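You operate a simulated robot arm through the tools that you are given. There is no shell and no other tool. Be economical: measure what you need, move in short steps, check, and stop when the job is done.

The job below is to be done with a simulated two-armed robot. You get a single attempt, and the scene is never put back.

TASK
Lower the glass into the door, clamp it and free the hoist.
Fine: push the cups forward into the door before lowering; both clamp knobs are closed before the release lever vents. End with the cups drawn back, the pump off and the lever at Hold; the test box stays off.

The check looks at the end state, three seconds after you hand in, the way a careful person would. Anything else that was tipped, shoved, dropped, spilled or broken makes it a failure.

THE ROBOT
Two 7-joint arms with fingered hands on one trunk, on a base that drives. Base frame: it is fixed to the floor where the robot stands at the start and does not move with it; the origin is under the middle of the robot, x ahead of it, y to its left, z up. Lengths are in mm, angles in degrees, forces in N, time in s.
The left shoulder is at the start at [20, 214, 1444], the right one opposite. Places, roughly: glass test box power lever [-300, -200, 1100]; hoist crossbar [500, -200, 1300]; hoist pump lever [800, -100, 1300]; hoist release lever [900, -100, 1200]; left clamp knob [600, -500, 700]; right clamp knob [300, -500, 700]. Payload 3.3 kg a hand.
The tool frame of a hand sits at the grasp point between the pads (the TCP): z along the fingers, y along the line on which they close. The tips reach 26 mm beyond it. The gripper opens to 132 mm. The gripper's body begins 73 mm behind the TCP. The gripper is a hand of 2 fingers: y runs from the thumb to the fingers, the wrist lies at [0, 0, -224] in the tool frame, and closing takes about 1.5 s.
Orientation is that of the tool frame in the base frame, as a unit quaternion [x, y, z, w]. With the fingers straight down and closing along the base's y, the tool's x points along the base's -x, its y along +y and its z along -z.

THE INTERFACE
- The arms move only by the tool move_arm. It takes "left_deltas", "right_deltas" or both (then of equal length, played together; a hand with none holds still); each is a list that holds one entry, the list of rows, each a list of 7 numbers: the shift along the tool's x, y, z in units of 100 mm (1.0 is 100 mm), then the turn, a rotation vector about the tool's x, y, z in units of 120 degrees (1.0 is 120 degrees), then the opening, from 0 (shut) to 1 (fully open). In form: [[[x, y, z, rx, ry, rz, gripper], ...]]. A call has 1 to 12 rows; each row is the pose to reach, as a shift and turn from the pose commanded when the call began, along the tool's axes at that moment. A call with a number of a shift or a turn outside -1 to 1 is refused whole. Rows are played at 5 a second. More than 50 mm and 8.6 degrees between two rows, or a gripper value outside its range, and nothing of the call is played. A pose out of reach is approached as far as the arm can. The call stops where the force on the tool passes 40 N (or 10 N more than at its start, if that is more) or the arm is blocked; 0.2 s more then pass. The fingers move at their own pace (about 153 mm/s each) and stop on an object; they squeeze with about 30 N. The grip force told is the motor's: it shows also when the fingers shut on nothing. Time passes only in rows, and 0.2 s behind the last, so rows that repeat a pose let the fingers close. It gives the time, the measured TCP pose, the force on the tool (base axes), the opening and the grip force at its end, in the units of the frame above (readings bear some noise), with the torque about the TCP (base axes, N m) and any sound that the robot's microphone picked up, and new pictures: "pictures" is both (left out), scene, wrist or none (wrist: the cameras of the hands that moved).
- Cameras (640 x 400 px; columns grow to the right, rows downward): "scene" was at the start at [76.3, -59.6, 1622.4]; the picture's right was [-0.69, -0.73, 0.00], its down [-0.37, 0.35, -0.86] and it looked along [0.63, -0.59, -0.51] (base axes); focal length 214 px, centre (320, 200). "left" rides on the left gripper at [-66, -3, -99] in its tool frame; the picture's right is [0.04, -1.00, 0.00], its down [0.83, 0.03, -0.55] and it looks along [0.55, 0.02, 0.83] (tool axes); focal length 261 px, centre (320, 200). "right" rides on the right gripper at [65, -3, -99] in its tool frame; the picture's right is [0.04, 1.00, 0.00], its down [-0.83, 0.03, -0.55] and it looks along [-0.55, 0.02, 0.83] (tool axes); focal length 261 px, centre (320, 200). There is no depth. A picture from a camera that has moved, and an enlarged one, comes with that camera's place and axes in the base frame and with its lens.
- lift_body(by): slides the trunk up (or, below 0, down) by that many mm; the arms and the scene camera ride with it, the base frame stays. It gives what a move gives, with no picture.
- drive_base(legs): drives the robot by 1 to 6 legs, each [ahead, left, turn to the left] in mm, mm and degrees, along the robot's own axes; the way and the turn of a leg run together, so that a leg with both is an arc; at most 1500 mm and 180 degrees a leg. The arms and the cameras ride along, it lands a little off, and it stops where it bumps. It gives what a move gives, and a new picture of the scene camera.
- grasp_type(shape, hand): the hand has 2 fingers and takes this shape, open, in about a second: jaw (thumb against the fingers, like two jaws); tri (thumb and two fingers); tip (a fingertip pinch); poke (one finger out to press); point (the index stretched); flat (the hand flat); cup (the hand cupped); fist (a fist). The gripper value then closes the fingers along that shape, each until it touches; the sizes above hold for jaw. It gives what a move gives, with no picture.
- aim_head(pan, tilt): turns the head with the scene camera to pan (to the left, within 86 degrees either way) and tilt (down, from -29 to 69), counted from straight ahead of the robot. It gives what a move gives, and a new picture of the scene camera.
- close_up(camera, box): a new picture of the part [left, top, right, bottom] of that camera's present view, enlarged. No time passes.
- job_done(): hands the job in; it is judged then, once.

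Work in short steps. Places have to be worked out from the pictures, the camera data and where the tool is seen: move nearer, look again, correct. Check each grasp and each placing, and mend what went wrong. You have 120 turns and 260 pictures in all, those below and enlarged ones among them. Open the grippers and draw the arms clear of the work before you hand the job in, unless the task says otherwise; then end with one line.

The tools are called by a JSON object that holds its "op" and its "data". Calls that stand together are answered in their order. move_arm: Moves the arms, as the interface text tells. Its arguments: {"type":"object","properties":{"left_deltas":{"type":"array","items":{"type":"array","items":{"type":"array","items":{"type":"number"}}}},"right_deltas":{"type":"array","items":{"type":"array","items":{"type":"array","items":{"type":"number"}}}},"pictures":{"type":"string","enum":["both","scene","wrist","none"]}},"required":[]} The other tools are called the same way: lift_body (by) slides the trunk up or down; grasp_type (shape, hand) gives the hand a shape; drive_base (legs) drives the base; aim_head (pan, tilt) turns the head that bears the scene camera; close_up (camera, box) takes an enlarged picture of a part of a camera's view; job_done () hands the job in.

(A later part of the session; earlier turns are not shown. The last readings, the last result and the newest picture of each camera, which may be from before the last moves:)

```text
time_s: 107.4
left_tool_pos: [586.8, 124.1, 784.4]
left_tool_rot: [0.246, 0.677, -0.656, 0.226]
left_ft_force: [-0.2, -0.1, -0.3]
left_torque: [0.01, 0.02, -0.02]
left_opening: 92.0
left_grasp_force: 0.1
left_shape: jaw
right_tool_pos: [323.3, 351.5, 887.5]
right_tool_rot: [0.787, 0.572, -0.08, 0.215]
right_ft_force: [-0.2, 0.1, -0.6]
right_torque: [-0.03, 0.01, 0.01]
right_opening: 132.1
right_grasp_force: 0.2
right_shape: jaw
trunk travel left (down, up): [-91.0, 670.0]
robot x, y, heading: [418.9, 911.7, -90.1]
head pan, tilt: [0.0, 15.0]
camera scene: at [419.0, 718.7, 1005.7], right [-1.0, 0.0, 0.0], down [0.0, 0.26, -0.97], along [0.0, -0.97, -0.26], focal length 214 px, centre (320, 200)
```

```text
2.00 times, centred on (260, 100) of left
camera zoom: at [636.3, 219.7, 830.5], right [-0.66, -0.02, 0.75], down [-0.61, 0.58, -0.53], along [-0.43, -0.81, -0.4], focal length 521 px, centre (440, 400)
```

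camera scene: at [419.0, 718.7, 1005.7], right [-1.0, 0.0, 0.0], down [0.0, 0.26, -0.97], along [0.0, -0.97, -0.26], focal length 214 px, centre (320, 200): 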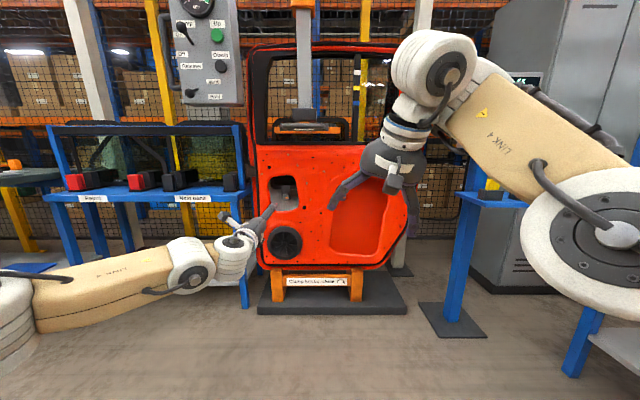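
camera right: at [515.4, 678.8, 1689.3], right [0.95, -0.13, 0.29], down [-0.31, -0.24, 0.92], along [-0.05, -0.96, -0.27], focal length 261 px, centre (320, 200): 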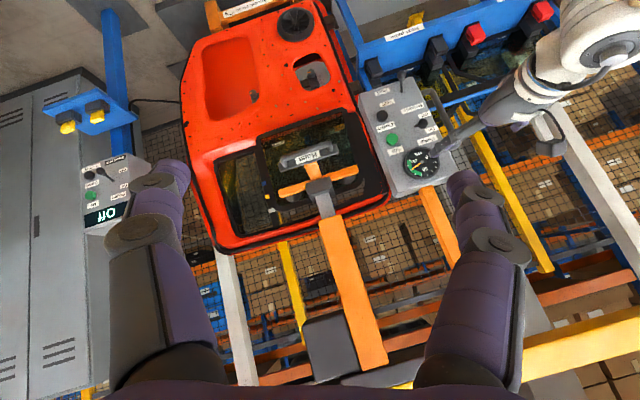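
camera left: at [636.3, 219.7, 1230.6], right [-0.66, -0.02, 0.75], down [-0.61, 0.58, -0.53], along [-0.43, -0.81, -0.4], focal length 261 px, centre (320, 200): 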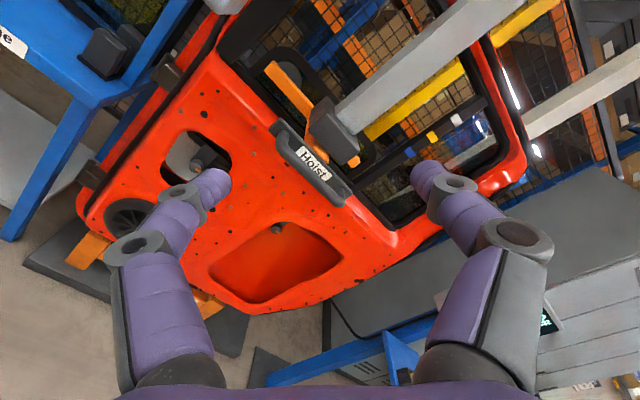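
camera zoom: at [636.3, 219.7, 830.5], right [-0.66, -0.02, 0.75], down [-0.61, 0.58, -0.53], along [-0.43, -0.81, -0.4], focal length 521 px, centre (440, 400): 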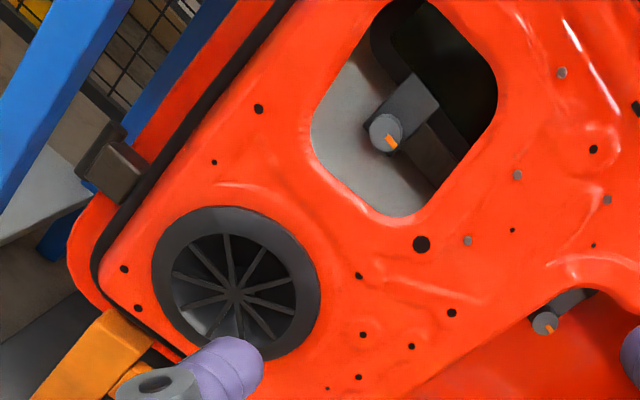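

Left knob ≈ (611,-451,706), right knob ≈ (288,-456,703). I first shift the right hand outward for hoist clearance, lower the trunk 78, then approach.

{"op": "move_arm", "data": {"right_deltas": [[[0.05, -0.25, -0.1, 0, 0, 0, 1], [0.1, -0.5, -0.2, 0, 0, 0, 1], [0.16, -0.75, -0.3, 0, 0, 0, 1], [0.22, -0.99, -0.37, 0, 0, 0, 1]]], "pictures": "none"}}

{"op": "lift_body", "data": {"by": -78}}

{"op": "drive_base", "data": {"legs": [[300, 20, 0]]}}

{"op": "close_up", "data": {"camera": "left", "box": [0, 0, 640, 400]}}

```text
time_s: 108.4
left_tool_pos: [586.7, 122.9, 783.8]
left_tool_rot: [0.247, 0.676, -0.656, 0.226]
left_ft_force: [-0.1, 0.1, -0.6]
left_torque: [0.01, -0.02, -0.01]
left_opening: 92.1
left_grasp_force: 0.1
left_shape: jaw
right_tool_pos: [244.3, 368.3, 939.1]
right_tool_rot: [0.787, 0.573, -0.078, 0.214]
right_ft_force: [-0.6, 0.4, 0.7]
right_torque: [0.04, 0.03, -0.02]
right_opening: 132.0
right_grasp_force: 0.0
right_shape: jaw
right hand out of reach, approached as far as the arm can: row 1, 2, 3, 4
trunk travel left (down, up): [-91.0, 670.0]
robot x, y, heading: [420.2, 917.2, -90.2]
head pan, tilt: [0.0, 15.0]
```

```text
time_s: 109.6
left_tool_pos: [585.7, 124.3, 706.9]
left_tool_rot: [0.247, 0.676, -0.656, 0.226]
left_ft_force: [-0.4, 0.5, 0.2]
left_torque: [0.0, 0.02, -0.01]
left_opening: 92.2
left_grasp_force: 0.0
left_shape: jaw
right_tool_pos: [248.0, 343.4, 830.1]
right_tool_rot: [0.794, 0.575, -0.061, 0.189]
right_ft_force: [0.9, -0.8, 0.6]
right_torque: [-0.01, -0.01, 0.0]
right_opening: 131.8
right_grasp_force: 0.1
right_shape: jaw
trunk travel left (down, up): [-13.0, 748.0]
robot x, y, heading: [419.9, 918.2, -89.9]
head pan, tilt: [0.0, 15.0]
```

```text
time_s: 111.6
left_tool_pos: [608.4, -173.0, 705.7]
left_tool_rot: [0.245, 0.677, -0.655, 0.228]
left_ft_force: [0.1, 0.1, 0.0]
left_torque: [0.04, 0.0, -0.04]
left_opening: 92.3
left_grasp_force: 0.0
left_shape: jaw
right_tool_pos: [268.1, 45.4, 829.7]
right_tool_rot: [0.793, 0.576, -0.06, 0.188]
right_ft_force: [0.1, 0.1, 0.8]
right_torque: [0.0, 0.0, 0.0]
right_opening: 131.9
right_grasp_force: 0.1
right_shape: jaw
trunk travel left (down, up): [-13.0, 748.0]
robot x, y, heading: [439.0, 620.7, -89.9]
head pan, tilt: [0.0, 15.0]
camera scene: at [438.4, 390.2, 922.5], right [-1.0, 0.0, 0.0], down [0.0, 0.26, -0.97], along [0.0, -0.97, -0.26], focal length 214 px, centre (320, 200)
```

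scene: 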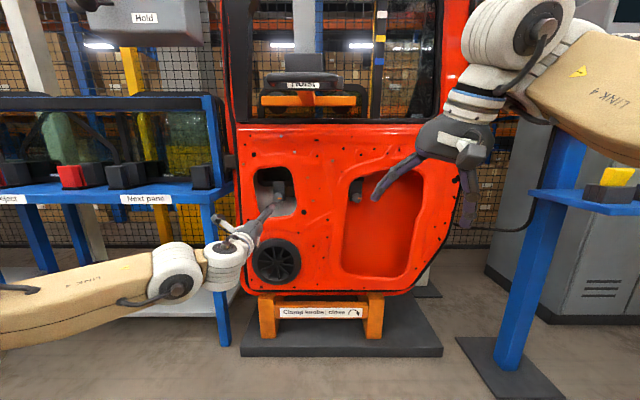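

```text
1.00 times, centred on (320, 200) of left
camera zoom: at [657.8, -75.9, 752.5], right [-0.66, -0.02, 0.75], down [-0.62, 0.58, -0.53], along [-0.43, -0.81, -0.4], focal length 261 px, centre (320, 200)
```

zoom: 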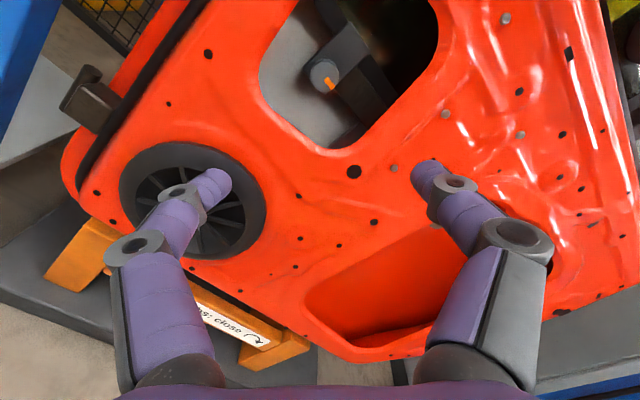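

Aligned (knob ≈ (611,-455,705)). Advance 180 and look again.

{"op": "drive_base", "data": {"legs": [[180, 2, 0]]}}

{"op": "close_up", "data": {"camera": "left", "box": [0, 0, 640, 400]}}

```text
time_s: 113.1
left_tool_pos: [606.2, -351.5, 706.7]
left_tool_rot: [0.247, 0.677, -0.656, 0.226]
left_ft_force: [0.1, 0.1, 0.1]
left_torque: [0.03, 0.03, 0.0]
left_opening: 92.2
left_grasp_force: 0.0
left_shape: jaw
right_tool_pos: [267.7, -131.6, 829.9]
right_tool_rot: [0.794, 0.574, -0.061, 0.188]
right_ft_force: [-0.1, -0.1, -0.7]
right_torque: [0.0, 0.02, -0.02]
right_opening: 131.9
right_grasp_force: 0.0
right_shape: jaw
trunk travel left (down, up): [-13.0, 748.0]
robot x, y, heading: [440.7, 442.0, -90.1]
head pan, tilt: [0.0, 15.0]
camera scene: at [439.1, 212.0, 922.5], right [-1.0, 0.0, 0.0], down [0.0, 0.26, -0.97], along [0.0, -0.97, -0.26], focal length 214 px, centre (320, 200)
```

scene: 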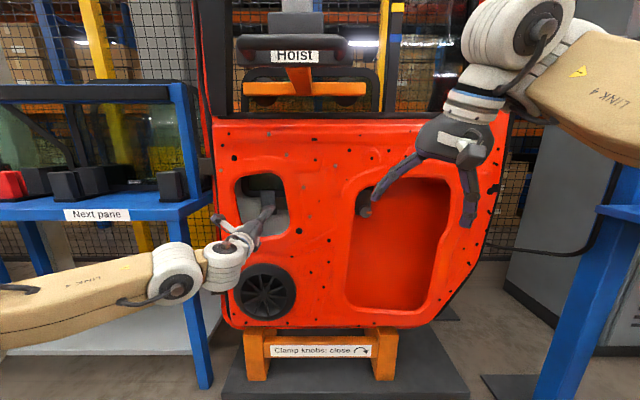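

```text
1.00 times, centred on (320, 200) of left
camera zoom: at [656.3, -255.1, 752.5], right [-0.66, -0.02, 0.75], down [-0.61, 0.58, -0.53], along [-0.43, -0.81, -0.4], focal length 261 px, centre (320, 200)
```

zoom: 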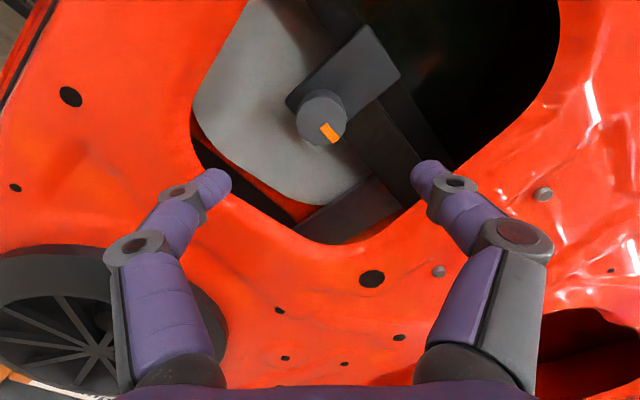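

Fingers will pass through the hole; knob axis aligned at (607,·,706). Advance 75 and check.

{"op": "drive_base", "data": {"legs": [[72, 0, 0]]}}

{"op": "close_up", "data": {"camera": "left", "box": [0, 0, 640, 400]}}

```text
time_s: 114.1
left_tool_pos: [603.6, -424.7, 706.5]
left_tool_rot: [0.248, 0.677, -0.656, 0.226]
left_ft_force: [-0.2, 0.2, 0.7]
left_torque: [-0.02, 0.01, -0.04]
left_opening: 92.1
left_grasp_force: 0.1
left_shape: jaw
right_tool_pos: [266.1, -204.0, 830.4]
right_tool_rot: [0.795, 0.574, -0.061, 0.187]
right_ft_force: [0.3, 0.1, 0.1]
right_torque: [0.01, 0.01, 0.01]
right_opening: 132.1
right_grasp_force: 0.1
right_shape: jaw
trunk travel left (down, up): [-13.0, 748.0]
robot x, y, heading: [439.3, 371.8, -90.4]
head pan, tilt: [0.0, 15.0]
camera scene: at [438.0, 139.1, 922.5], right [-1.0, 0.01, 0.0], down [0.0, 0.26, -0.97], along [-0.01, -0.97, -0.26], focal length 214 px, centre (320, 200)
```

scene: 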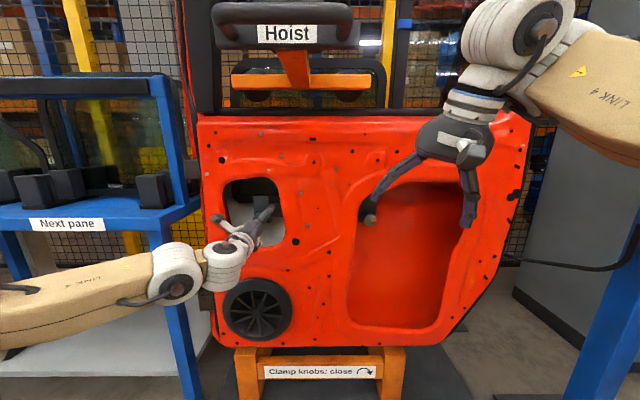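

```text
1.00 times, centred on (320, 200) of left
camera zoom: at [654.0, -328.7, 752.4], right [-0.66, -0.01, 0.75], down [-0.61, 0.59, -0.53], along [-0.43, -0.81, -0.4], focal length 261 px, centre (320, 200)
```

zoom: 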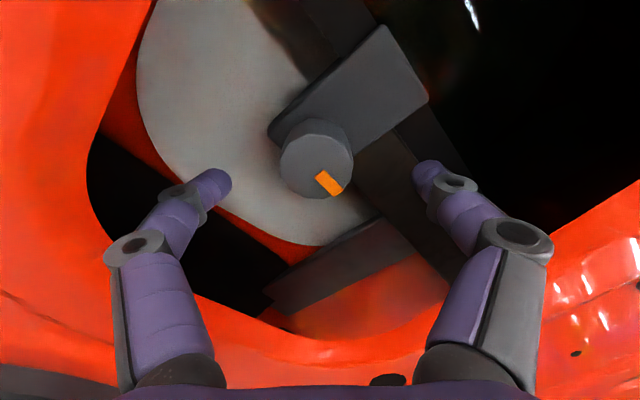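

Knob face centre at ≈(609,-448,708), dia ≈37. Advance 20 mm and 5 left, then close.

{"op": "drive_base", "data": {"legs": [[20, 6, 0]]}}

{"op": "close_up", "data": {"camera": "left", "box": [0, 0, 640, 400]}}

```text
time_s: 114.9
left_tool_pos: [608.0, -444.7, 704.5]
left_tool_rot: [0.248, 0.677, -0.656, 0.225]
left_ft_force: [-0.3, -0.5, 0.1]
left_torque: [-0.02, -0.01, 0.01]
left_opening: 92.3
left_grasp_force: 0.0
left_shape: jaw
right_tool_pos: [272.4, -223.9, 829.3]
right_tool_rot: [0.795, 0.574, -0.061, 0.188]
right_ft_force: [0.5, -0.1, 0.4]
right_torque: [-0.02, -0.04, 0.0]
right_opening: 132.0
right_grasp_force: 0.0
right_shape: jaw
trunk travel left (down, up): [-13.0, 748.0]
robot x, y, heading: [447.2, 349.2, -90.6]
head pan, tilt: [0.0, 15.0]
camera scene: at [443.8, 119.0, 922.5], right [-1.0, 0.01, 0.0], down [0.0, 0.26, -0.97], along [-0.01, -0.97, -0.26], focal length 214 px, centre (320, 200)
```

scene: 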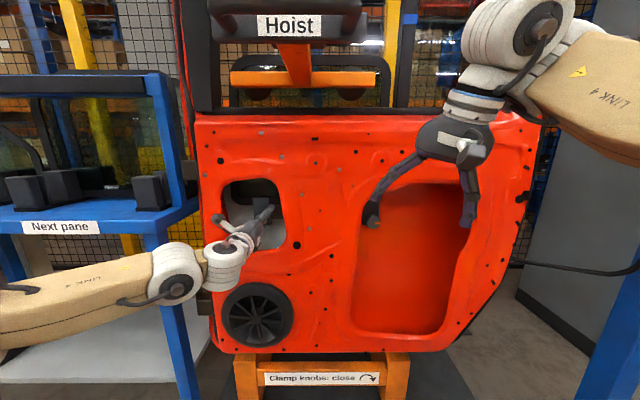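

```text
1.00 times, centred on (320, 200) of left
camera zoom: at [659.3, -348.9, 752.4], right [-0.66, -0.01, 0.75], down [-0.61, 0.59, -0.53], along [-0.43, -0.81, -0.4], focal length 261 px, centre (320, 200)
```

zoom: 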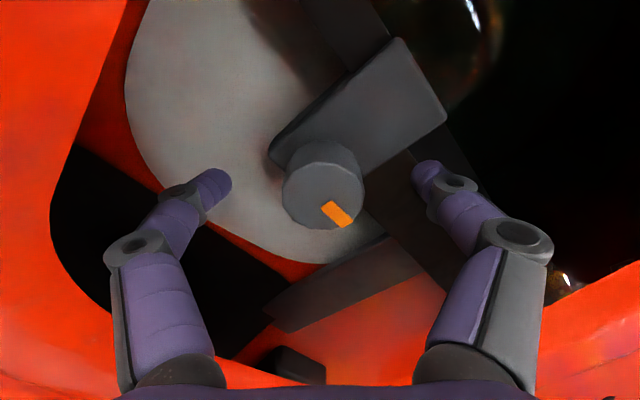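

Knob is well centred between the fingers with ~24 mm overlap. Close on it.

{"op": "move_arm", "data": {"left_deltas": [[[0, 0, 0, 0, 0, 0, 0.4], [0, 0, 0, 0, 0, 0, 0.2], [0, 0, 0, 0, 0, 0, 0.1], [0, 0, 0, 0, 0, 0, 0.0], [0, 0, 0, 0, 0, 0, 0.0], [0, 0, 0, 0, 0, 0, 0.0]]], "pictures": "wrist"}}

```text
time_s: 116.3
left_tool_pos: [608.3, -445.8, 705.3]
left_tool_rot: [0.249, 0.677, -0.655, 0.225]
left_ft_force: [-2.2, -2.7, 0.6]
left_torque: [-0.04, -0.1, -0.07]
left_opening: 29.1
left_grasp_force: 30.4
left_shape: jaw
right_tool_pos: [271.2, -224.3, 830.2]
right_tool_rot: [0.795, 0.573, -0.06, 0.187]
right_ft_force: [-0.4, -0.4, -0.5]
right_torque: [0.01, 0.0, -0.03]
right_opening: 131.8
right_grasp_force: 0.1
right_shape: jaw
trunk travel left (down, up): [-13.0, 748.0]
robot x, y, heading: [445.3, 349.5, -90.6]
head pan, tilt: [0.0, 15.0]
camera left: at [659.0, -349.1, 752.3], right [-0.66, -0.01, 0.75], down [-0.61, 0.59, -0.53], along [-0.43, -0.81, -0.4], focal length 261 px, centre (320, 200)
```

left: 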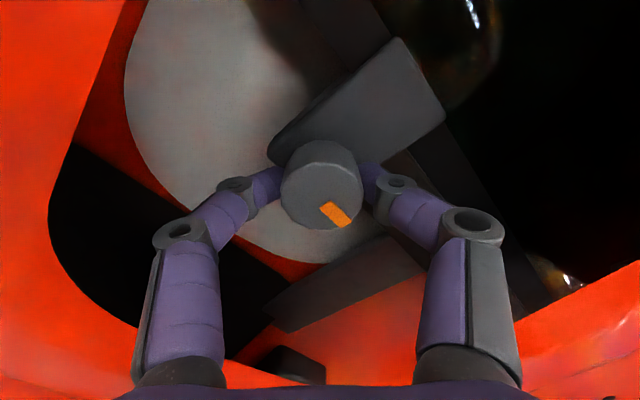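

Gripped. Turn clockwise (+ about tool z) in 7.5° steps up to 90°.

{"op": "move_arm", "data": {"left_deltas": [[[0, 0, 0, 0, 0, 0.0625, 0], [0, 0, 0, 0, 0, 0.125, 0], [0, 0, 0, 0, 0, 0.1875, 0], [0, 0, 0, 0, 0, 0.25, 0], [0, 0, 0, 0, 0, 0.3125, 0], [0, 0, 0, 0, 0, 0.375, 0], [0, 0, 0, 0, 0, 0.4375, 0], [0, 0, 0, 0, 0, 0.5, 0], [0, 0, 0, 0, 0, 0.5625, 0], [0, 0, 0, 0, 0, 0.625, 0], [0, 0, 0, 0, 0, 0.6875, 0], [0, 0, 0, 0, 0, 0.75, 0]]], "pictures": "wrist"}}

```text
time_s: 118.9
left_tool_pos: [610.0, -444.4, 706.1]
left_tool_rot: [0.653, 0.302, -0.305, 0.624]
left_ft_force: [6.8, -6.6, 4.8]
left_torque: [-0.34, 0.05, 0.44]
left_opening: 28.8
left_grasp_force: 29.9
left_shape: jaw
right_tool_pos: [271.2, -224.8, 830.9]
right_tool_rot: [0.795, 0.574, -0.061, 0.188]
right_ft_force: [-0.1, 0.2, 0.1]
right_torque: [0.02, 0.0, 0.02]
right_opening: 131.9
right_grasp_force: 0.1
right_shape: jaw
trunk travel left (down, up): [-13.0, 748.0]
robot x, y, heading: [449.9, 343.9, -90.5]
head pan, tilt: [0.0, 15.0]
camera left: at [568.2, -347.0, 758.1], right [-0.75, 0.04, -0.66], down [0.56, 0.56, -0.6], along [0.35, -0.83, -0.44], focal length 261 px, centre (320, 200)
```

left: 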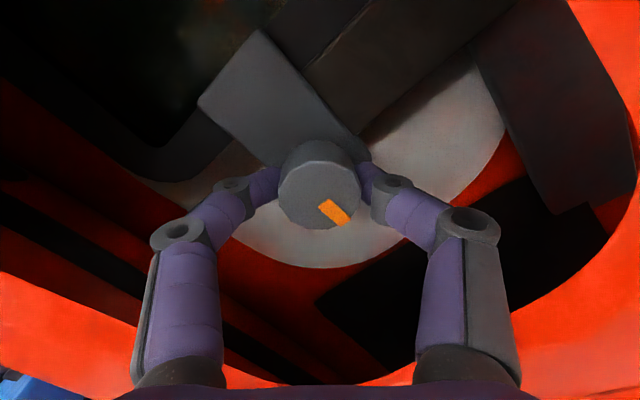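

The knob turned 90° with the hand, no stop felt. I try a little further to find the end.

{"op": "move_arm", "data": {"left_deltas": [[[0, 0, 0, 0, 0, 0.05, 0], [0, 0, 0, 0, 0, 0.1, 0], [0, 0, 0, 0, 0, 0.15, 0], [0, 0, 0, 0, 0, 0.2, 0]]], "pictures": "wrist"}}

```text
time_s: 119.9
left_tool_pos: [615.4, -445.4, 703.9]
left_tool_rot: [0.703, 0.162, -0.166, 0.672]
left_ft_force: [25.1, 6.0, -7.4]
left_torque: [0.01, 0.9, 0.54]
left_opening: 29.0
left_grasp_force: 30.0
left_shape: jaw
right_tool_pos: [273.8, -224.6, 829.1]
right_tool_rot: [0.795, 0.574, -0.061, 0.187]
right_ft_force: [-0.4, 0.6, 0.6]
right_torque: [0.0, -0.03, 0.02]
right_opening: 131.9
right_grasp_force: 0.0
right_shape: jaw
trunk travel left (down, up): [-13.0, 748.0]
robot x, y, heading: [443.2, 351.5, -90.3]
head pan, tilt: [0.0, 15.0]
camera left: at [555.7, -346.6, 734.1], right [-0.41, 0.04, -0.91], down [0.77, 0.55, -0.32], along [0.49, -0.83, -0.26], focal length 261 px, centre (320, 200)
```

left: 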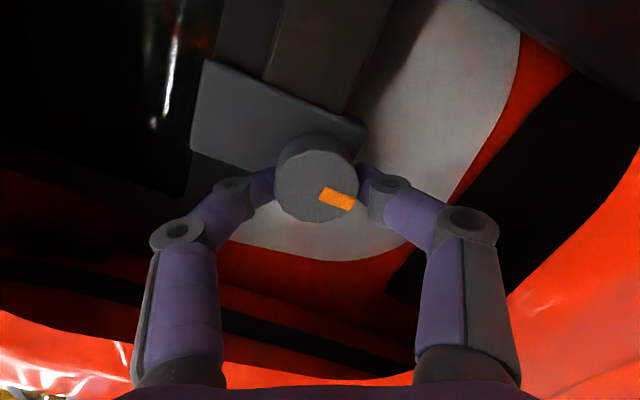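

Strong reaction: the knob hit its stop (pointer slipped in the grip). I release it and back out to check.

{"op": "move_arm", "data": {"left_deltas": [[[0, 0, 0, 0, 0, 0, 0.3], [0, 0, 0, 0, 0, 0, 0.6], [0, 0, 0, 0, 0, 0, 0.7], [0, 0, 0, 0, 0, 0, 0.7], [0, 0, 0, 0, 0, 0, 0.7]]], "pictures": "wrist"}}

```text
time_s: 121.1
left_tool_pos: [608.3, -445.7, 705.1]
left_tool_rot: [0.702, 0.16, -0.169, 0.673]
left_ft_force: [-0.7, 1.0, -0.1]
left_torque: [-0.01, -0.01, -0.04]
left_opening: 91.9
left_grasp_force: 0.1
left_shape: jaw
right_tool_pos: [271.7, -225.5, 829.0]
right_tool_rot: [0.795, 0.573, -0.062, 0.188]
right_ft_force: [0.0, -0.1, -0.4]
right_torque: [-0.02, -0.03, -0.01]
right_opening: 132.0
right_grasp_force: 0.1
right_shape: jaw
trunk travel left (down, up): [-13.0, 748.0]
robot x, y, heading: [444.7, 350.9, -90.5]
head pan, tilt: [0.0, 15.0]
camera left: at [551.1, -346.0, 736.4], right [-0.42, 0.04, -0.91], down [0.77, 0.55, -0.33], along [0.48, -0.84, -0.26], focal length 261 px, centre (320, 200)
```

left: 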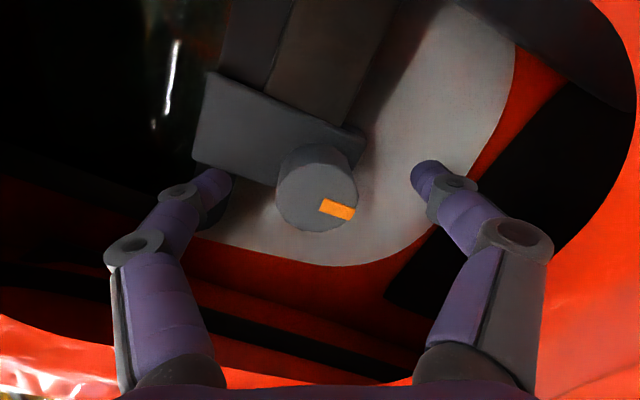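

Pointer now points down: left clamp closed. Back out of the opening, then roll the hand back for the second knob.

{"op": "drive_base", "data": {"legs": [[-330, 0, 0]]}}

{"op": "move_arm", "data": {"left_deltas": [[[0, 0, 0, 0, 0, -0.07, 0.7], [0, 0, 0, 0, 0, -0.14, 0.7], [0, 0, 0, 0, 0, -0.21, 0.7], [0, 0, 0, 0, 0, -0.28, 0.7], [0, 0, 0, 0, 0, -0.35, 0.7], [0, 0, 0, 0, 0, -0.42, 0.7], [0, 0, 0, 0, 0, -0.49, 0.7], [0, 0, 0, 0, 0, -0.56, 0.7], [0, 0, 0, 0, 0, -0.63, 0.7], [0, 0, 0, 0, 0, -0.7, 0.7], [0, 0, 0, 0, 0, -0.77, 0.7], [0, 0, 0, 0, 0, -0.84, 0.7]]], "pictures": "none"}}

{"op": "close_up", "data": {"camera": "scene", "box": [220, 100, 420, 260]}}

```text
time_s: 123.3
left_tool_pos: [605.7, -115.2, 705.4]
left_tool_rot: [0.703, 0.157, -0.172, 0.672]
left_ft_force: [0.4, 0.6, 0.5]
left_torque: [0.01, 0.01, 0.01]
left_opening: 92.0
left_grasp_force: 0.0
left_shape: jaw
right_tool_pos: [271.2, 107.6, 829.6]
right_tool_rot: [0.798, 0.57, -0.062, 0.187]
right_ft_force: [0.2, 0.4, 0.2]
right_torque: [-0.04, -0.02, -0.01]
right_opening: 131.9
right_grasp_force: 0.0
right_shape: jaw
trunk travel left (down, up): [-13.0, 748.0]
robot x, y, heading: [451.6, 683.8, -91.2]
head pan, tilt: [0.0, 15.0]
camera scene: at [445.6, 450.4, 922.5], right [-1.0, 0.02, 0.0], down [0.0, 0.26, -0.97], along [-0.02, -0.97, -0.26], focal length 214 px, centre (320, 200)
```

scene: 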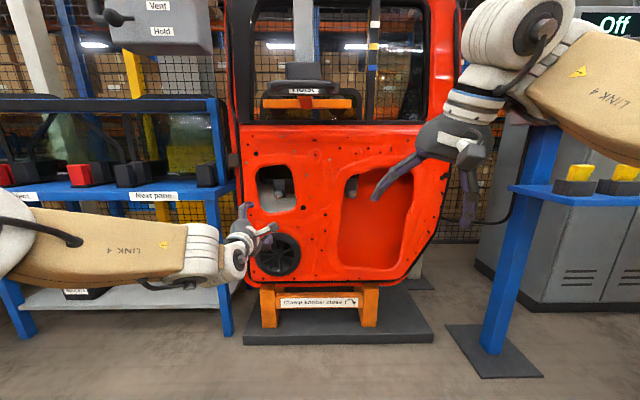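

```text
time_s: 125.9
left_tool_pos: [604.8, -115.1, 706.8]
left_tool_rot: [0.325, 0.643, -0.628, 0.295]
left_ft_force: [-0.8, 0.1, -0.2]
left_torque: [-0.02, 0.03, 0.01]
left_opening: 92.4
left_grasp_force: 0.1
left_shape: jaw
right_tool_pos: [270.7, 108.7, 829.5]
right_tool_rot: [0.798, 0.569, -0.063, 0.188]
right_ft_force: [-1.3, -0.9, -0.3]
right_torque: [0.03, -0.03, 0.01]
right_opening: 131.8
right_grasp_force: 0.1
right_shape: jaw
trunk travel left (down, up): [-13.0, 748.0]
robot x, y, heading: [449.7, 679.6, -91.0]
head pan, tilt: [0.0, 15.0]
```

```text
2.50 times, centred on (320, 180) of scene
camera zoom: at [445.6, 450.4, 922.5], right [-1.0, 0.02, 0.0], down [0.0, 0.26, -0.97], along [-0.02, -0.97, -0.26], focal length 536 px, centre (320, 250)
```

zoom: 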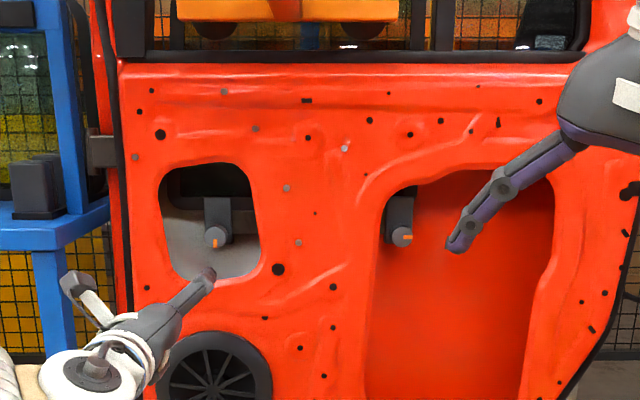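

Left pointer down (closed), right still at 3 o'clock. To keep my right elbow clear of the test box, I'll turn the robot 12° right and compensate with the left hand's yaw, also moving the hand inward 80.

{"op": "drive_base", "data": {"legs": [[0, 0, -12]]}}

{"op": "move_arm", "data": {"left_deltas": [[[0.12, -0.16, 0, -0.026, -0.021, 0, 0.7], [0.25, -0.32, 0, -0.053, -0.041, 0, 0.7], [0.37, -0.47, 0, -0.079, -0.062, 0, 0.7], [0.49, -0.63, 0, -0.079, -0.062, 0, 0.7]]], "pictures": "scene"}}

```text
time_s: 127.1
left_tool_pos: [437.7, -130.1, 705.5]
left_tool_rot: [-0.393, -0.604, 0.655, -0.228]
left_ft_force: [0.0, -0.8, -0.3]
left_torque: [-0.02, -0.01, 0.01]
left_opening: 92.1
left_grasp_force: 0.0
left_shape: jaw
right_tool_pos: [155.6, 158.5, 830.2]
right_tool_rot: [0.853, 0.483, -0.08, 0.18]
right_ft_force: [-0.9, 0.5, 0.2]
right_torque: [-0.02, 0.02, 0.01]
right_opening: 132.2
right_grasp_force: 0.1
right_shape: jaw
trunk travel left (down, up): [-13.0, 748.0]
robot x, y, heading: [452.8, 681.7, -103.1]
head pan, tilt: [0.0, 15.0]
camera scene: at [397.5, 456.3, 922.5], right [-0.97, 0.22, 0.0], down [0.06, 0.25, -0.97], along [-0.22, -0.94, -0.26], focal length 214 px, centre (320, 200)
```

scene: 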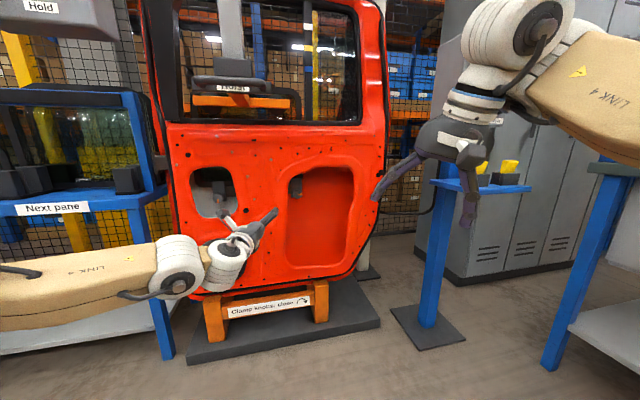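

```text
time_s: 128.1
left_tool_pos: [360.1, -109.9, 707.1]
left_tool_rot: [0.328, 0.641, -0.626, 0.3]
left_ft_force: [0.6, -0.2, 0.9]
left_torque: [0.01, 0.01, 0.0]
left_opening: 92.2
left_grasp_force: 0.0
left_shape: jaw
right_tool_pos: [154.8, 158.0, 829.4]
right_tool_rot: [0.853, 0.483, -0.082, 0.18]
right_ft_force: [-0.4, 1.2, -0.2]
right_torque: [-0.02, 0.0, 0.0]
right_opening: 131.8
right_grasp_force: 0.1
right_shape: jaw
trunk travel left (down, up): [-13.0, 748.0]
robot x, y, heading: [444.9, 679.1, -103.3]
head pan, tilt: [0.0, 15.0]
camera scene: at [397.5, 456.3, 922.5], right [-0.97, 0.22, 0.0], down [0.06, 0.25, -0.97], along [-0.22, -0.94, -0.26], focal length 214 px, centre (320, 200)
```

scene: 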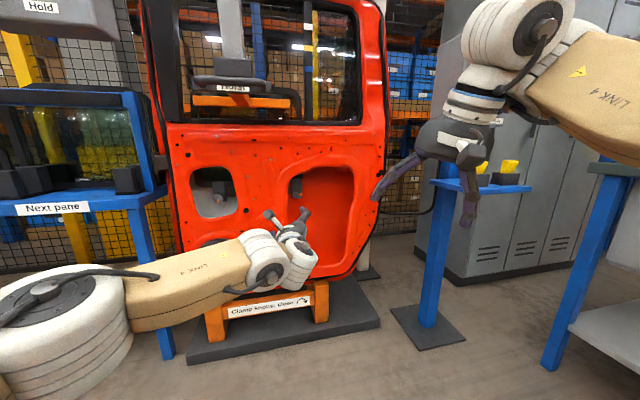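

The hand points straight at the door, reachable. I move right 72 (base -x) and ahead 130 and look with the wrist camera.

{"op": "drive_base", "data": {"legs": [[146, -40, 0]]}}

{"op": "close_up", "data": {"camera": "left", "box": [0, 0, 640, 400]}}

```text
time_s: 129.5
left_tool_pos: [288.6, -250.7, 706.7]
left_tool_rot: [0.327, 0.641, -0.626, 0.3]
left_ft_force: [-0.7, 0.2, 0.2]
left_torque: [-0.01, 0.02, -0.01]
left_opening: 92.3
left_grasp_force: 0.0
left_shape: jaw
right_tool_pos: [83.9, 17.8, 829.7]
right_tool_rot: [0.852, 0.485, -0.08, 0.18]
right_ft_force: [0.4, 0.7, -0.5]
right_torque: [0.02, 0.04, -0.03]
right_opening: 132.0
right_grasp_force: 0.1
right_shape: jaw
trunk travel left (down, up): [-13.0, 748.0]
robot x, y, heading: [376.9, 542.7, -102.9]
head pan, tilt: [0.0, 15.0]
camera scene: at [325.2, 316.3, 922.5], right [-0.98, 0.22, 0.0], down [0.06, 0.25, -0.97], along [-0.21, -0.94, -0.26], focal length 214 px, centre (320, 200)
```

scene: 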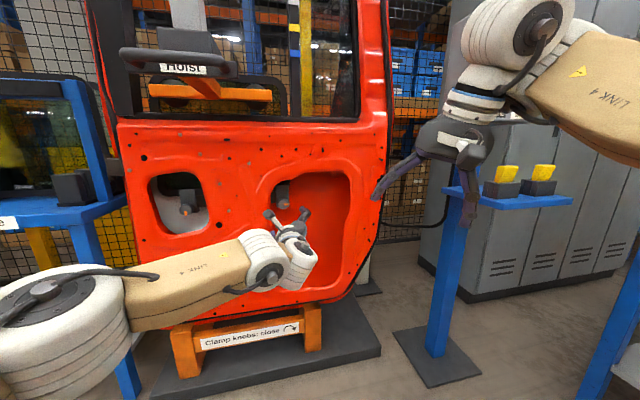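

```text
1.00 times, centred on (320, 200) of left
camera zoom: at [328.3, -154.2, 764.0], right [-0.82, 0.0, 0.57], down [-0.46, 0.59, -0.66], along [-0.34, -0.81, -0.48], focal length 261 px, centre (320, 200)
```

zoom: 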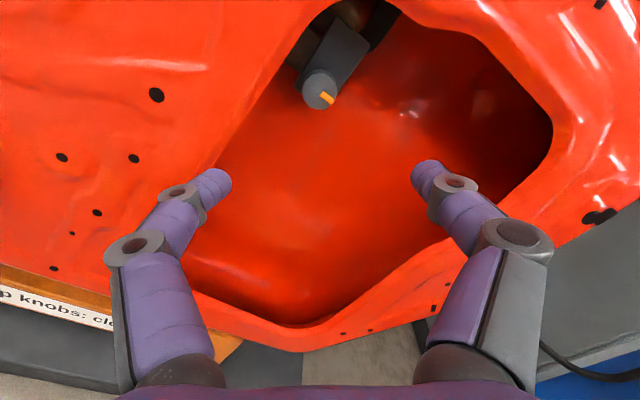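

Knob at (286.5,-448,706), aligned. I narrow the fingers to 66 mm to clear the hole edge and advance 150 along -y.

{"op": "move_arm", "data": {"left_deltas": [[[0, 0, 0, 0, 0, 0, 0.52], [0, 0, 0, 0, 0, 0, 0.52], [0, 0, 0, 0, 0, 0, 0.52]]], "pictures": "none"}}

{"op": "drive_base", "data": {"legs": [[141, 32, 0]]}}

{"op": "close_up", "data": {"camera": "left", "box": [0, 0, 640, 400]}}

```text
time_s: 130.3
left_tool_pos: [288.5, -250.2, 708.1]
left_tool_rot: [0.328, 0.641, -0.626, 0.3]
left_ft_force: [-0.9, 0.2, -1.2]
left_torque: [0.0, -0.01, -0.03]
left_opening: 69.2
left_grasp_force: 0.1
left_shape: jaw
right_tool_pos: [84.1, 16.9, 829.7]
right_tool_rot: [0.852, 0.484, -0.081, 0.18]
right_ft_force: [-0.7, -0.7, -1.0]
right_torque: [0.02, 0.01, -0.01]
right_opening: 132.0
right_grasp_force: 0.0
right_shape: jaw
trunk travel left (down, up): [-13.0, 748.0]
robot x, y, heading: [375.0, 536.9, -102.5]
head pan, tilt: [0.0, 15.0]
```

```text
time_s: 131.7
left_tool_pos: [290.3, -398.0, 707.7]
left_tool_rot: [0.327, 0.641, -0.625, 0.301]
left_ft_force: [-0.4, -0.2, 1.1]
left_torque: [0.02, 0.0, -0.02]
left_opening: 69.1
left_grasp_force: 0.1
left_shape: jaw
right_tool_pos: [84.1, -131.2, 828.8]
right_tool_rot: [0.852, 0.485, -0.081, 0.18]
right_ft_force: [0.4, 0.9, 0.4]
right_torque: [0.01, -0.02, -0.03]
right_opening: 131.8
right_grasp_force: 0.1
right_shape: jaw
trunk travel left (down, up): [-13.0, 748.0]
robot x, y, heading: [375.6, 390.6, -102.5]
head pan, tilt: [0.0, 15.0]
camera scene: at [325.0, 168.6, 922.5], right [-0.98, 0.22, 0.0], down [0.06, 0.25, -0.97], along [-0.21, -0.94, -0.26], focal length 214 px, centre (320, 200)
```

scene: 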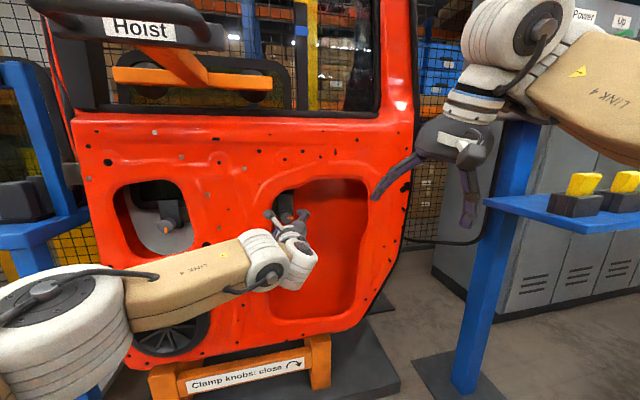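

```text
1.00 times, centred on (320, 200) of left
camera zoom: at [328.7, -301.8, 764.0], right [-0.82, 0.0, 0.57], down [-0.46, 0.59, -0.66], along [-0.34, -0.81, -0.48], focal length 261 px, centre (320, 200)
```

zoom: 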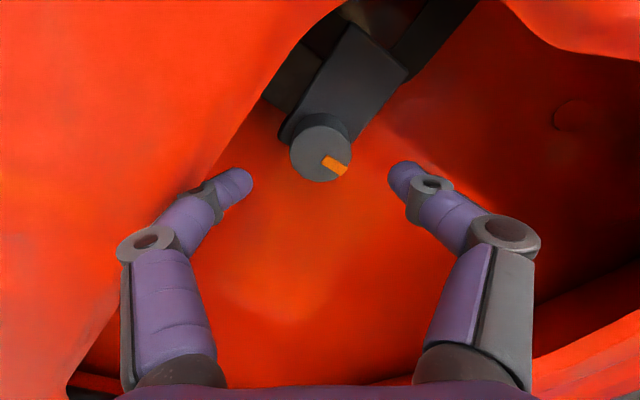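

Well aligned. Advance the last 48 mm.

{"op": "drive_base", "data": {"legs": [[46, 10, 0]]}}

{"op": "close_up", "data": {"camera": "left", "box": [0, 0, 640, 400]}}

```text
time_s: 132.6
left_tool_pos: [290.5, -446.0, 707.2]
left_tool_rot: [0.328, 0.641, -0.625, 0.301]
left_ft_force: [0.2, -0.4, 0.2]
left_torque: [0.02, 0.01, 0.02]
left_opening: 68.7
left_grasp_force: 0.1
left_shape: jaw
right_tool_pos: [85.0, -179.2, 829.7]
right_tool_rot: [0.851, 0.486, -0.081, 0.18]
right_ft_force: [-0.3, -0.4, 0.6]
right_torque: [0.05, 0.0, -0.01]
right_opening: 131.7
right_grasp_force: 0.1
right_shape: jaw
trunk travel left (down, up): [-13.0, 748.0]
robot x, y, heading: [377.2, 343.4, -102.7]
head pan, tilt: [0.0, 15.0]
camera scene: at [324.9, 120.8, 922.5], right [-0.98, 0.22, 0.0], down [0.06, 0.25, -0.97], along [-0.21, -0.94, -0.26], focal length 214 px, centre (320, 200)
```

scene: 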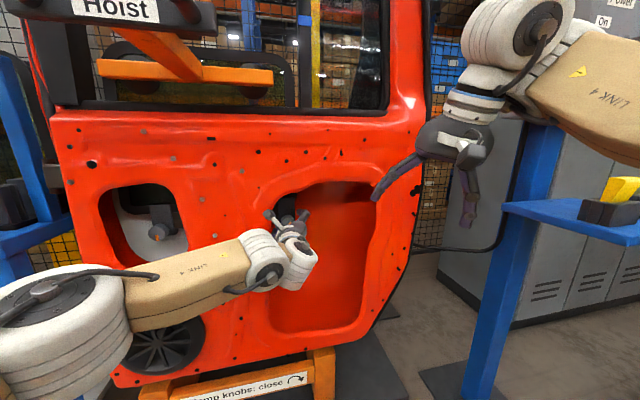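

```text
1.00 times, centred on (320, 200) of left
camera zoom: at [329.4, -349.7, 763.9], right [-0.82, 0.0, 0.57], down [-0.46, 0.59, -0.66], along [-0.34, -0.81, -0.48], focal length 261 px, centre (320, 200)
```

zoom: 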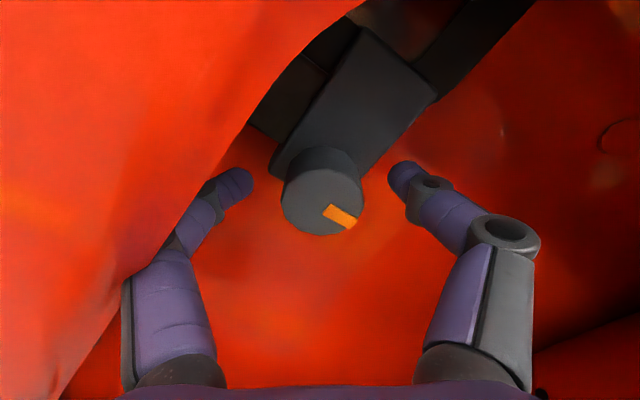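

The hole's left edge is close to the knob, so turning through horizontal would hit it. I back out and roll the hand further negative so that the turn happens around the vertical axis.

{"op": "drive_base", "data": {"legs": [[-136, -31, 0]]}}

{"op": "move_arm", "data": {"left_deltas": [[[0, 0, 0, 0, 0, -0.07, 0.52], [0, 0, 0, 0, 0, -0.14, 0.52], [0, 0, 0, 0, 0, -0.21, 0.52], [0, 0, 0, 0, 0, -0.28, 0.52], [0, 0, 0, 0, 0, -0.35, 0.52], [0, 0, 0, 0, 0, -0.42, 0.52], [0, 0, 0, 0, 0, -0.49, 0.52], [0, 0, 0, 0, 0, -0.56, 0.52], [0, 0, 0, 0, 0, -0.63, 0.52], [0, 0, 0, 0, 0, -0.7, 0.52], [0, 0, 0, 0, 0, -0.75, 0.52], [0, 0, 0, 0, 0, -0.8, 0.52]]], "pictures": "wrist"}}

```text
time_s: 133.9
left_tool_pos: [288.9, -305.9, 707.0]
left_tool_rot: [0.327, 0.642, -0.625, 0.302]
left_ft_force: [0.4, -0.2, 0.1]
left_torque: [0.03, 0.02, -0.03]
left_opening: 68.6
left_grasp_force: 0.0
left_shape: jaw
right_tool_pos: [83.0, -39.5, 829.3]
right_tool_rot: [0.852, 0.486, -0.081, 0.179]
right_ft_force: [-0.6, -0.5, 0.6]
right_torque: [0.01, -0.03, -0.03]
right_opening: 132.0
right_grasp_force: 0.0
right_shape: jaw
trunk travel left (down, up): [-13.0, 748.0]
robot x, y, heading: [374.7, 484.8, -102.8]
head pan, tilt: [0.0, 15.0]
camera scene: at [323.9, 260.7, 922.5], right [-0.98, 0.22, 0.0], down [0.06, 0.25, -0.97], along [-0.21, -0.94, -0.26], focal length 214 px, centre (320, 200)
```

scene: 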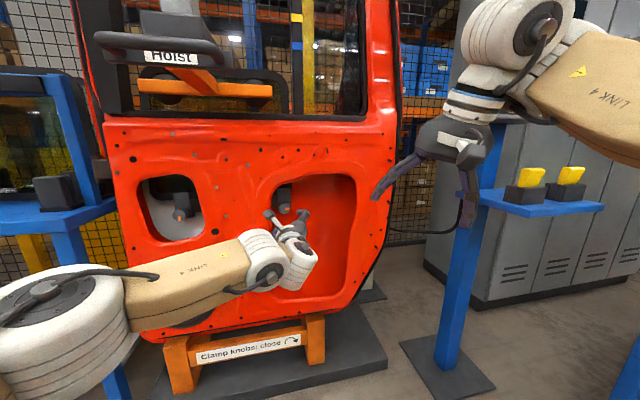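

```text
time_s: 136.5
left_tool_pos: [290.2, -305.6, 708.0]
left_tool_rot: [-0.259, 0.671, -0.642, -0.265]
left_ft_force: [1.0, 0.5, -0.8]
left_torque: [-0.01, 0.01, 0.01]
left_opening: 68.7
left_grasp_force: 0.0
left_shape: jaw
right_tool_pos: [84.2, -38.5, 829.7]
right_tool_rot: [0.851, 0.486, -0.08, 0.18]
right_ft_force: [-0.4, -0.5, 0.3]
right_torque: [0.02, -0.04, -0.02]
right_opening: 132.1
right_grasp_force: 0.0
right_shape: jaw
trunk travel left (down, up): [-13.0, 748.0]
robot x, y, heading: [374.4, 486.7, -102.1]
head pan, tilt: [0.0, 15.0]
camera left: at [341.1, -207.3, 667.0], right [0.66, -0.04, 0.75], down [-0.62, 0.55, 0.57], along [-0.44, -0.84, 0.33], focal length 261 px, centre (320, 200)
```

left: 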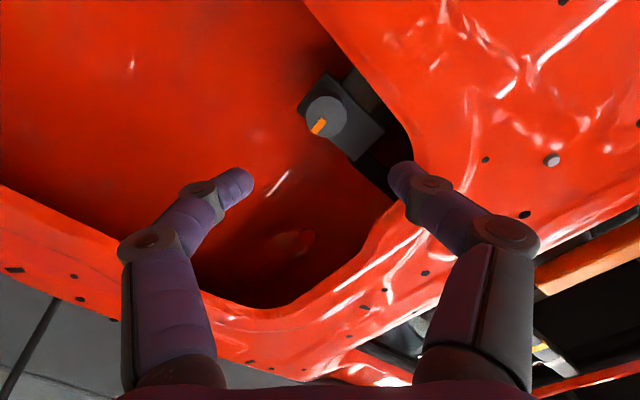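

Roll reached −134°. The turn will now sweep around vertical. Advance ~128 mm to a shallower grip (TCP y≈-436).

{"op": "drive_base", "data": {"legs": [[122, 25, 0]]}}

{"op": "close_up", "data": {"camera": "left", "box": [0, 0, 640, 400]}}

```text
time_s: 137.8
left_tool_pos: [286.3, -433.3, 707.3]
left_tool_rot: [-0.257, 0.672, -0.642, -0.265]
left_ft_force: [0.1, 0.6, 0.0]
left_torque: [-0.01, 0.0, 0.0]
left_opening: 68.7
left_grasp_force: 0.1
left_shape: jaw
right_tool_pos: [80.4, -164.0, 829.8]
right_tool_rot: [0.852, 0.485, -0.081, 0.18]
right_ft_force: [0.9, -0.6, 0.4]
right_torque: [-0.02, 0.01, -0.02]
right_opening: 132.0
right_grasp_force: 0.1
right_shape: jaw
trunk travel left (down, up): [-13.0, 748.0]
robot x, y, heading: [372.6, 357.2, -102.6]
head pan, tilt: [0.0, 15.0]
camera scene: at [321.5, 134.7, 922.5], right [-0.98, 0.22, 0.0], down [0.06, 0.25, -0.97], along [-0.21, -0.94, -0.26], focal length 214 px, centre (320, 200)
```

scene: 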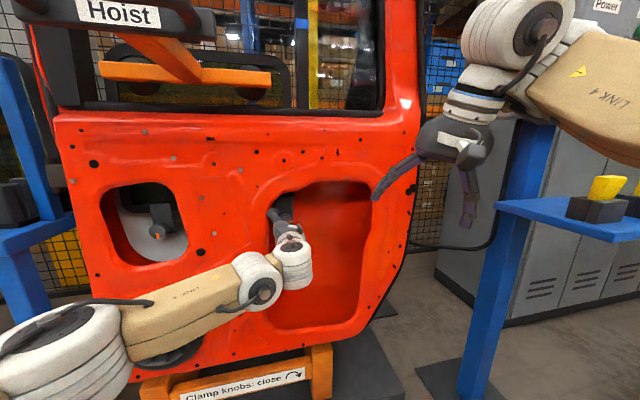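

```text
1.00 times, centred on (320, 200) of left
camera zoom: at [337.4, -333.3, 667.1], right [0.65, -0.04, 0.75], down [-0.62, 0.55, 0.57], along [-0.44, -0.83, 0.33], focal length 261 px, centre (320, 200)
```

zoom: 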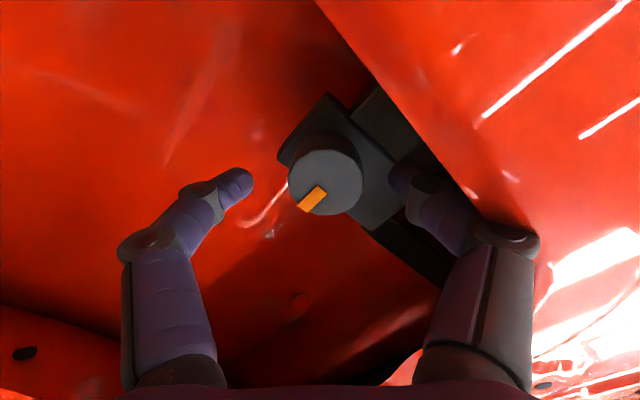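

Aligned with ~13 mm overlap; I add 5 mm and close.

{"op": "move_arm", "data": {"left_deltas": [[[0, 0, 0.05, 0, 0, 0, 0.52], [0, 0, 0.05, 0, 0, 0, 0.3], [0, 0, 0.05, 0, 0, 0, 0.15], [0, 0, 0.05, 0, 0, 0, 0], [0, 0, 0.05, 0, 0, 0, 0], [0, 0, 0.05, 0, 0, 0, 0], [0, 0, 0.05, 0, 0, 0, 0]]], "pictures": "wrist"}}

```text
time_s: 139.3
left_tool_pos: [287.3, -437.2, 707.7]
left_tool_rot: [-0.257, 0.672, -0.642, -0.265]
left_ft_force: [2.0, -4.0, 4.3]
left_torque: [-0.13, 0.03, 0.1]
left_opening: 28.9
left_grasp_force: 29.7
left_shape: jaw
right_tool_pos: [80.9, -163.3, 830.3]
right_tool_rot: [0.852, 0.485, -0.081, 0.18]
right_ft_force: [0.9, 0.6, -0.6]
right_torque: [0.03, 0.01, -0.01]
right_opening: 131.9
right_grasp_force: 0.0
right_shape: jaw
trunk travel left (down, up): [-13.0, 748.0]
robot x, y, heading: [375.9, 362.2, -102.8]
head pan, tilt: [0.0, 15.0]
camera left: at [337.6, -338.6, 667.7], right [0.65, -0.04, 0.75], down [-0.62, 0.55, 0.57], along [-0.44, -0.83, 0.33], focal length 261 px, centre (320, 200)
```

left: 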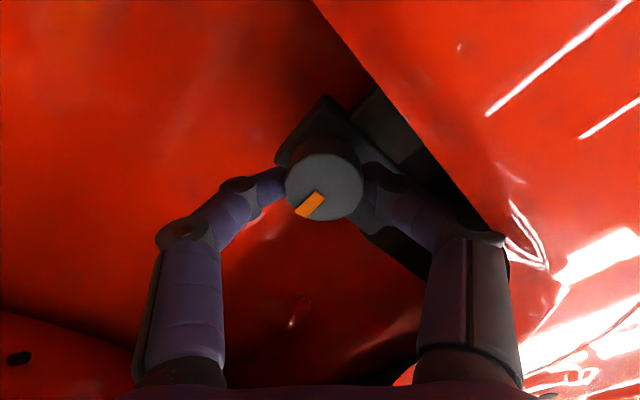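

Gripped at 28.9 mm. Turn clockwise 90°.

{"op": "move_arm", "data": {"left_deltas": [[[0, 0, 0.05, 0, 0, 0.066, 0], [0, 0, 0.05, 0, 0, 0.132, 0], [0, 0, 0.05, 0, 0, 0.198, 0], [0, 0, 0.05, 0, 0, 0.264, 0], [0, 0, 0.05, 0, 0, 0.33, 0], [0, 0, 0.05, 0, 0, 0.396, 0], [0, 0, 0.05, 0, 0, 0.462, 0], [0, 0, 0.05, 0, 0, 0.528, 0], [0, 0, 0.05, 0, 0, 0.594, 0], [0, 0, 0.05, 0, 0, 0.66, 0], [0, 0, 0.05, 0, 0, 0.726, 0], [0, 0, 0.05, 0, 0, 0.78, 0]]], "pictures": "wrist"}}

```text
time_s: 141.9
left_tool_pos: [285.0, -441.2, 708.1]
left_tool_rot: [0.315, 0.647, -0.632, 0.287]
left_ft_force: [9.5, 22.3, -5.1]
left_torque: [0.32, 0.52, 0.45]
left_opening: 34.0
left_grasp_force: 29.8
left_shape: jaw
right_tool_pos: [80.8, -163.6, 830.9]
right_tool_rot: [0.852, 0.485, -0.081, 0.18]
right_ft_force: [0.7, 0.0, 0.2]
right_torque: [0.02, 0.02, 0.0]
right_opening: 131.8
right_grasp_force: 0.1
right_shape: jaw
trunk travel left (down, up): [-13.0, 748.0]
robot x, y, heading: [373.2, 358.5, -103.0]
head pan, tilt: [0.0, 15.0]
camera left: at [327.6, -345.7, 762.8], right [-0.8, 0.0, 0.61], down [-0.49, 0.59, -0.64], along [-0.36, -0.81, -0.47], focal length 261 px, centre (320, 200)
```

left: 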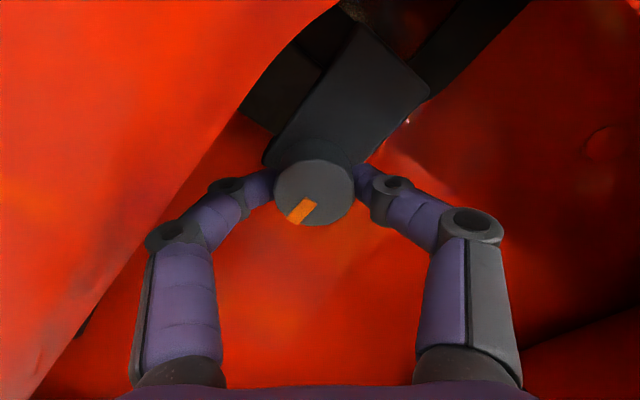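

Pointer is straight down now. I turn ~15° further to feel the stop as with the left one, easing back 3 mm.

{"op": "move_arm", "data": {"left_deltas": [[[0, 0, -0.03, 0, 0, 0.04, 0], [0, 0, -0.03, 0, 0, 0.08, 0], [0, 0, -0.03, 0, 0, 0.12, 0], [0, 0, -0.03, 0, 0, 0.16, 0]]], "pictures": "wrist"}}

```text
time_s: 142.9
left_tool_pos: [285.1, -440.7, 703.4]
left_tool_rot: [0.422, 0.586, -0.574, 0.387]
left_ft_force: [0.0, 10.1, -21.1]
left_torque: [0.41, 0.98, 0.22]
left_opening: 31.9
left_grasp_force: 30.4
left_shape: jaw
right_tool_pos: [81.6, -164.9, 828.2]
right_tool_rot: [0.852, 0.485, -0.08, 0.179]
right_ft_force: [-0.1, -0.6, 0.2]
right_torque: [0.02, -0.02, 0.02]
right_opening: 132.0
right_grasp_force: 0.0
right_shape: jaw
trunk travel left (down, up): [-13.0, 748.0]
robot x, y, heading: [372.8, 360.2, -102.4]
head pan, tilt: [0.0, 15.0]
camera left: at [306.5, -344.5, 768.4], right [-0.95, 0.01, 0.31], down [-0.24, 0.59, -0.77], along [-0.19, -0.8, -0.56], focal length 261 px, centre (320, 200)
```

left: 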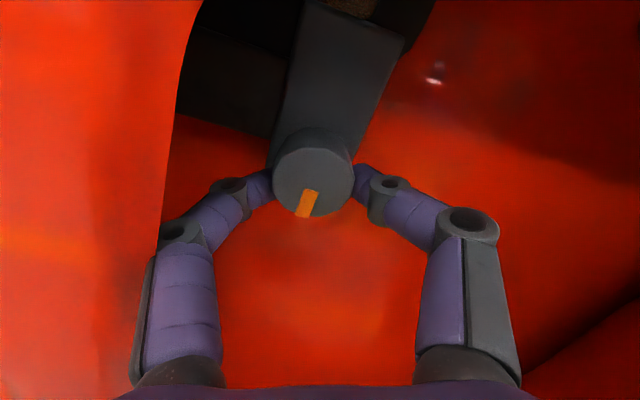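

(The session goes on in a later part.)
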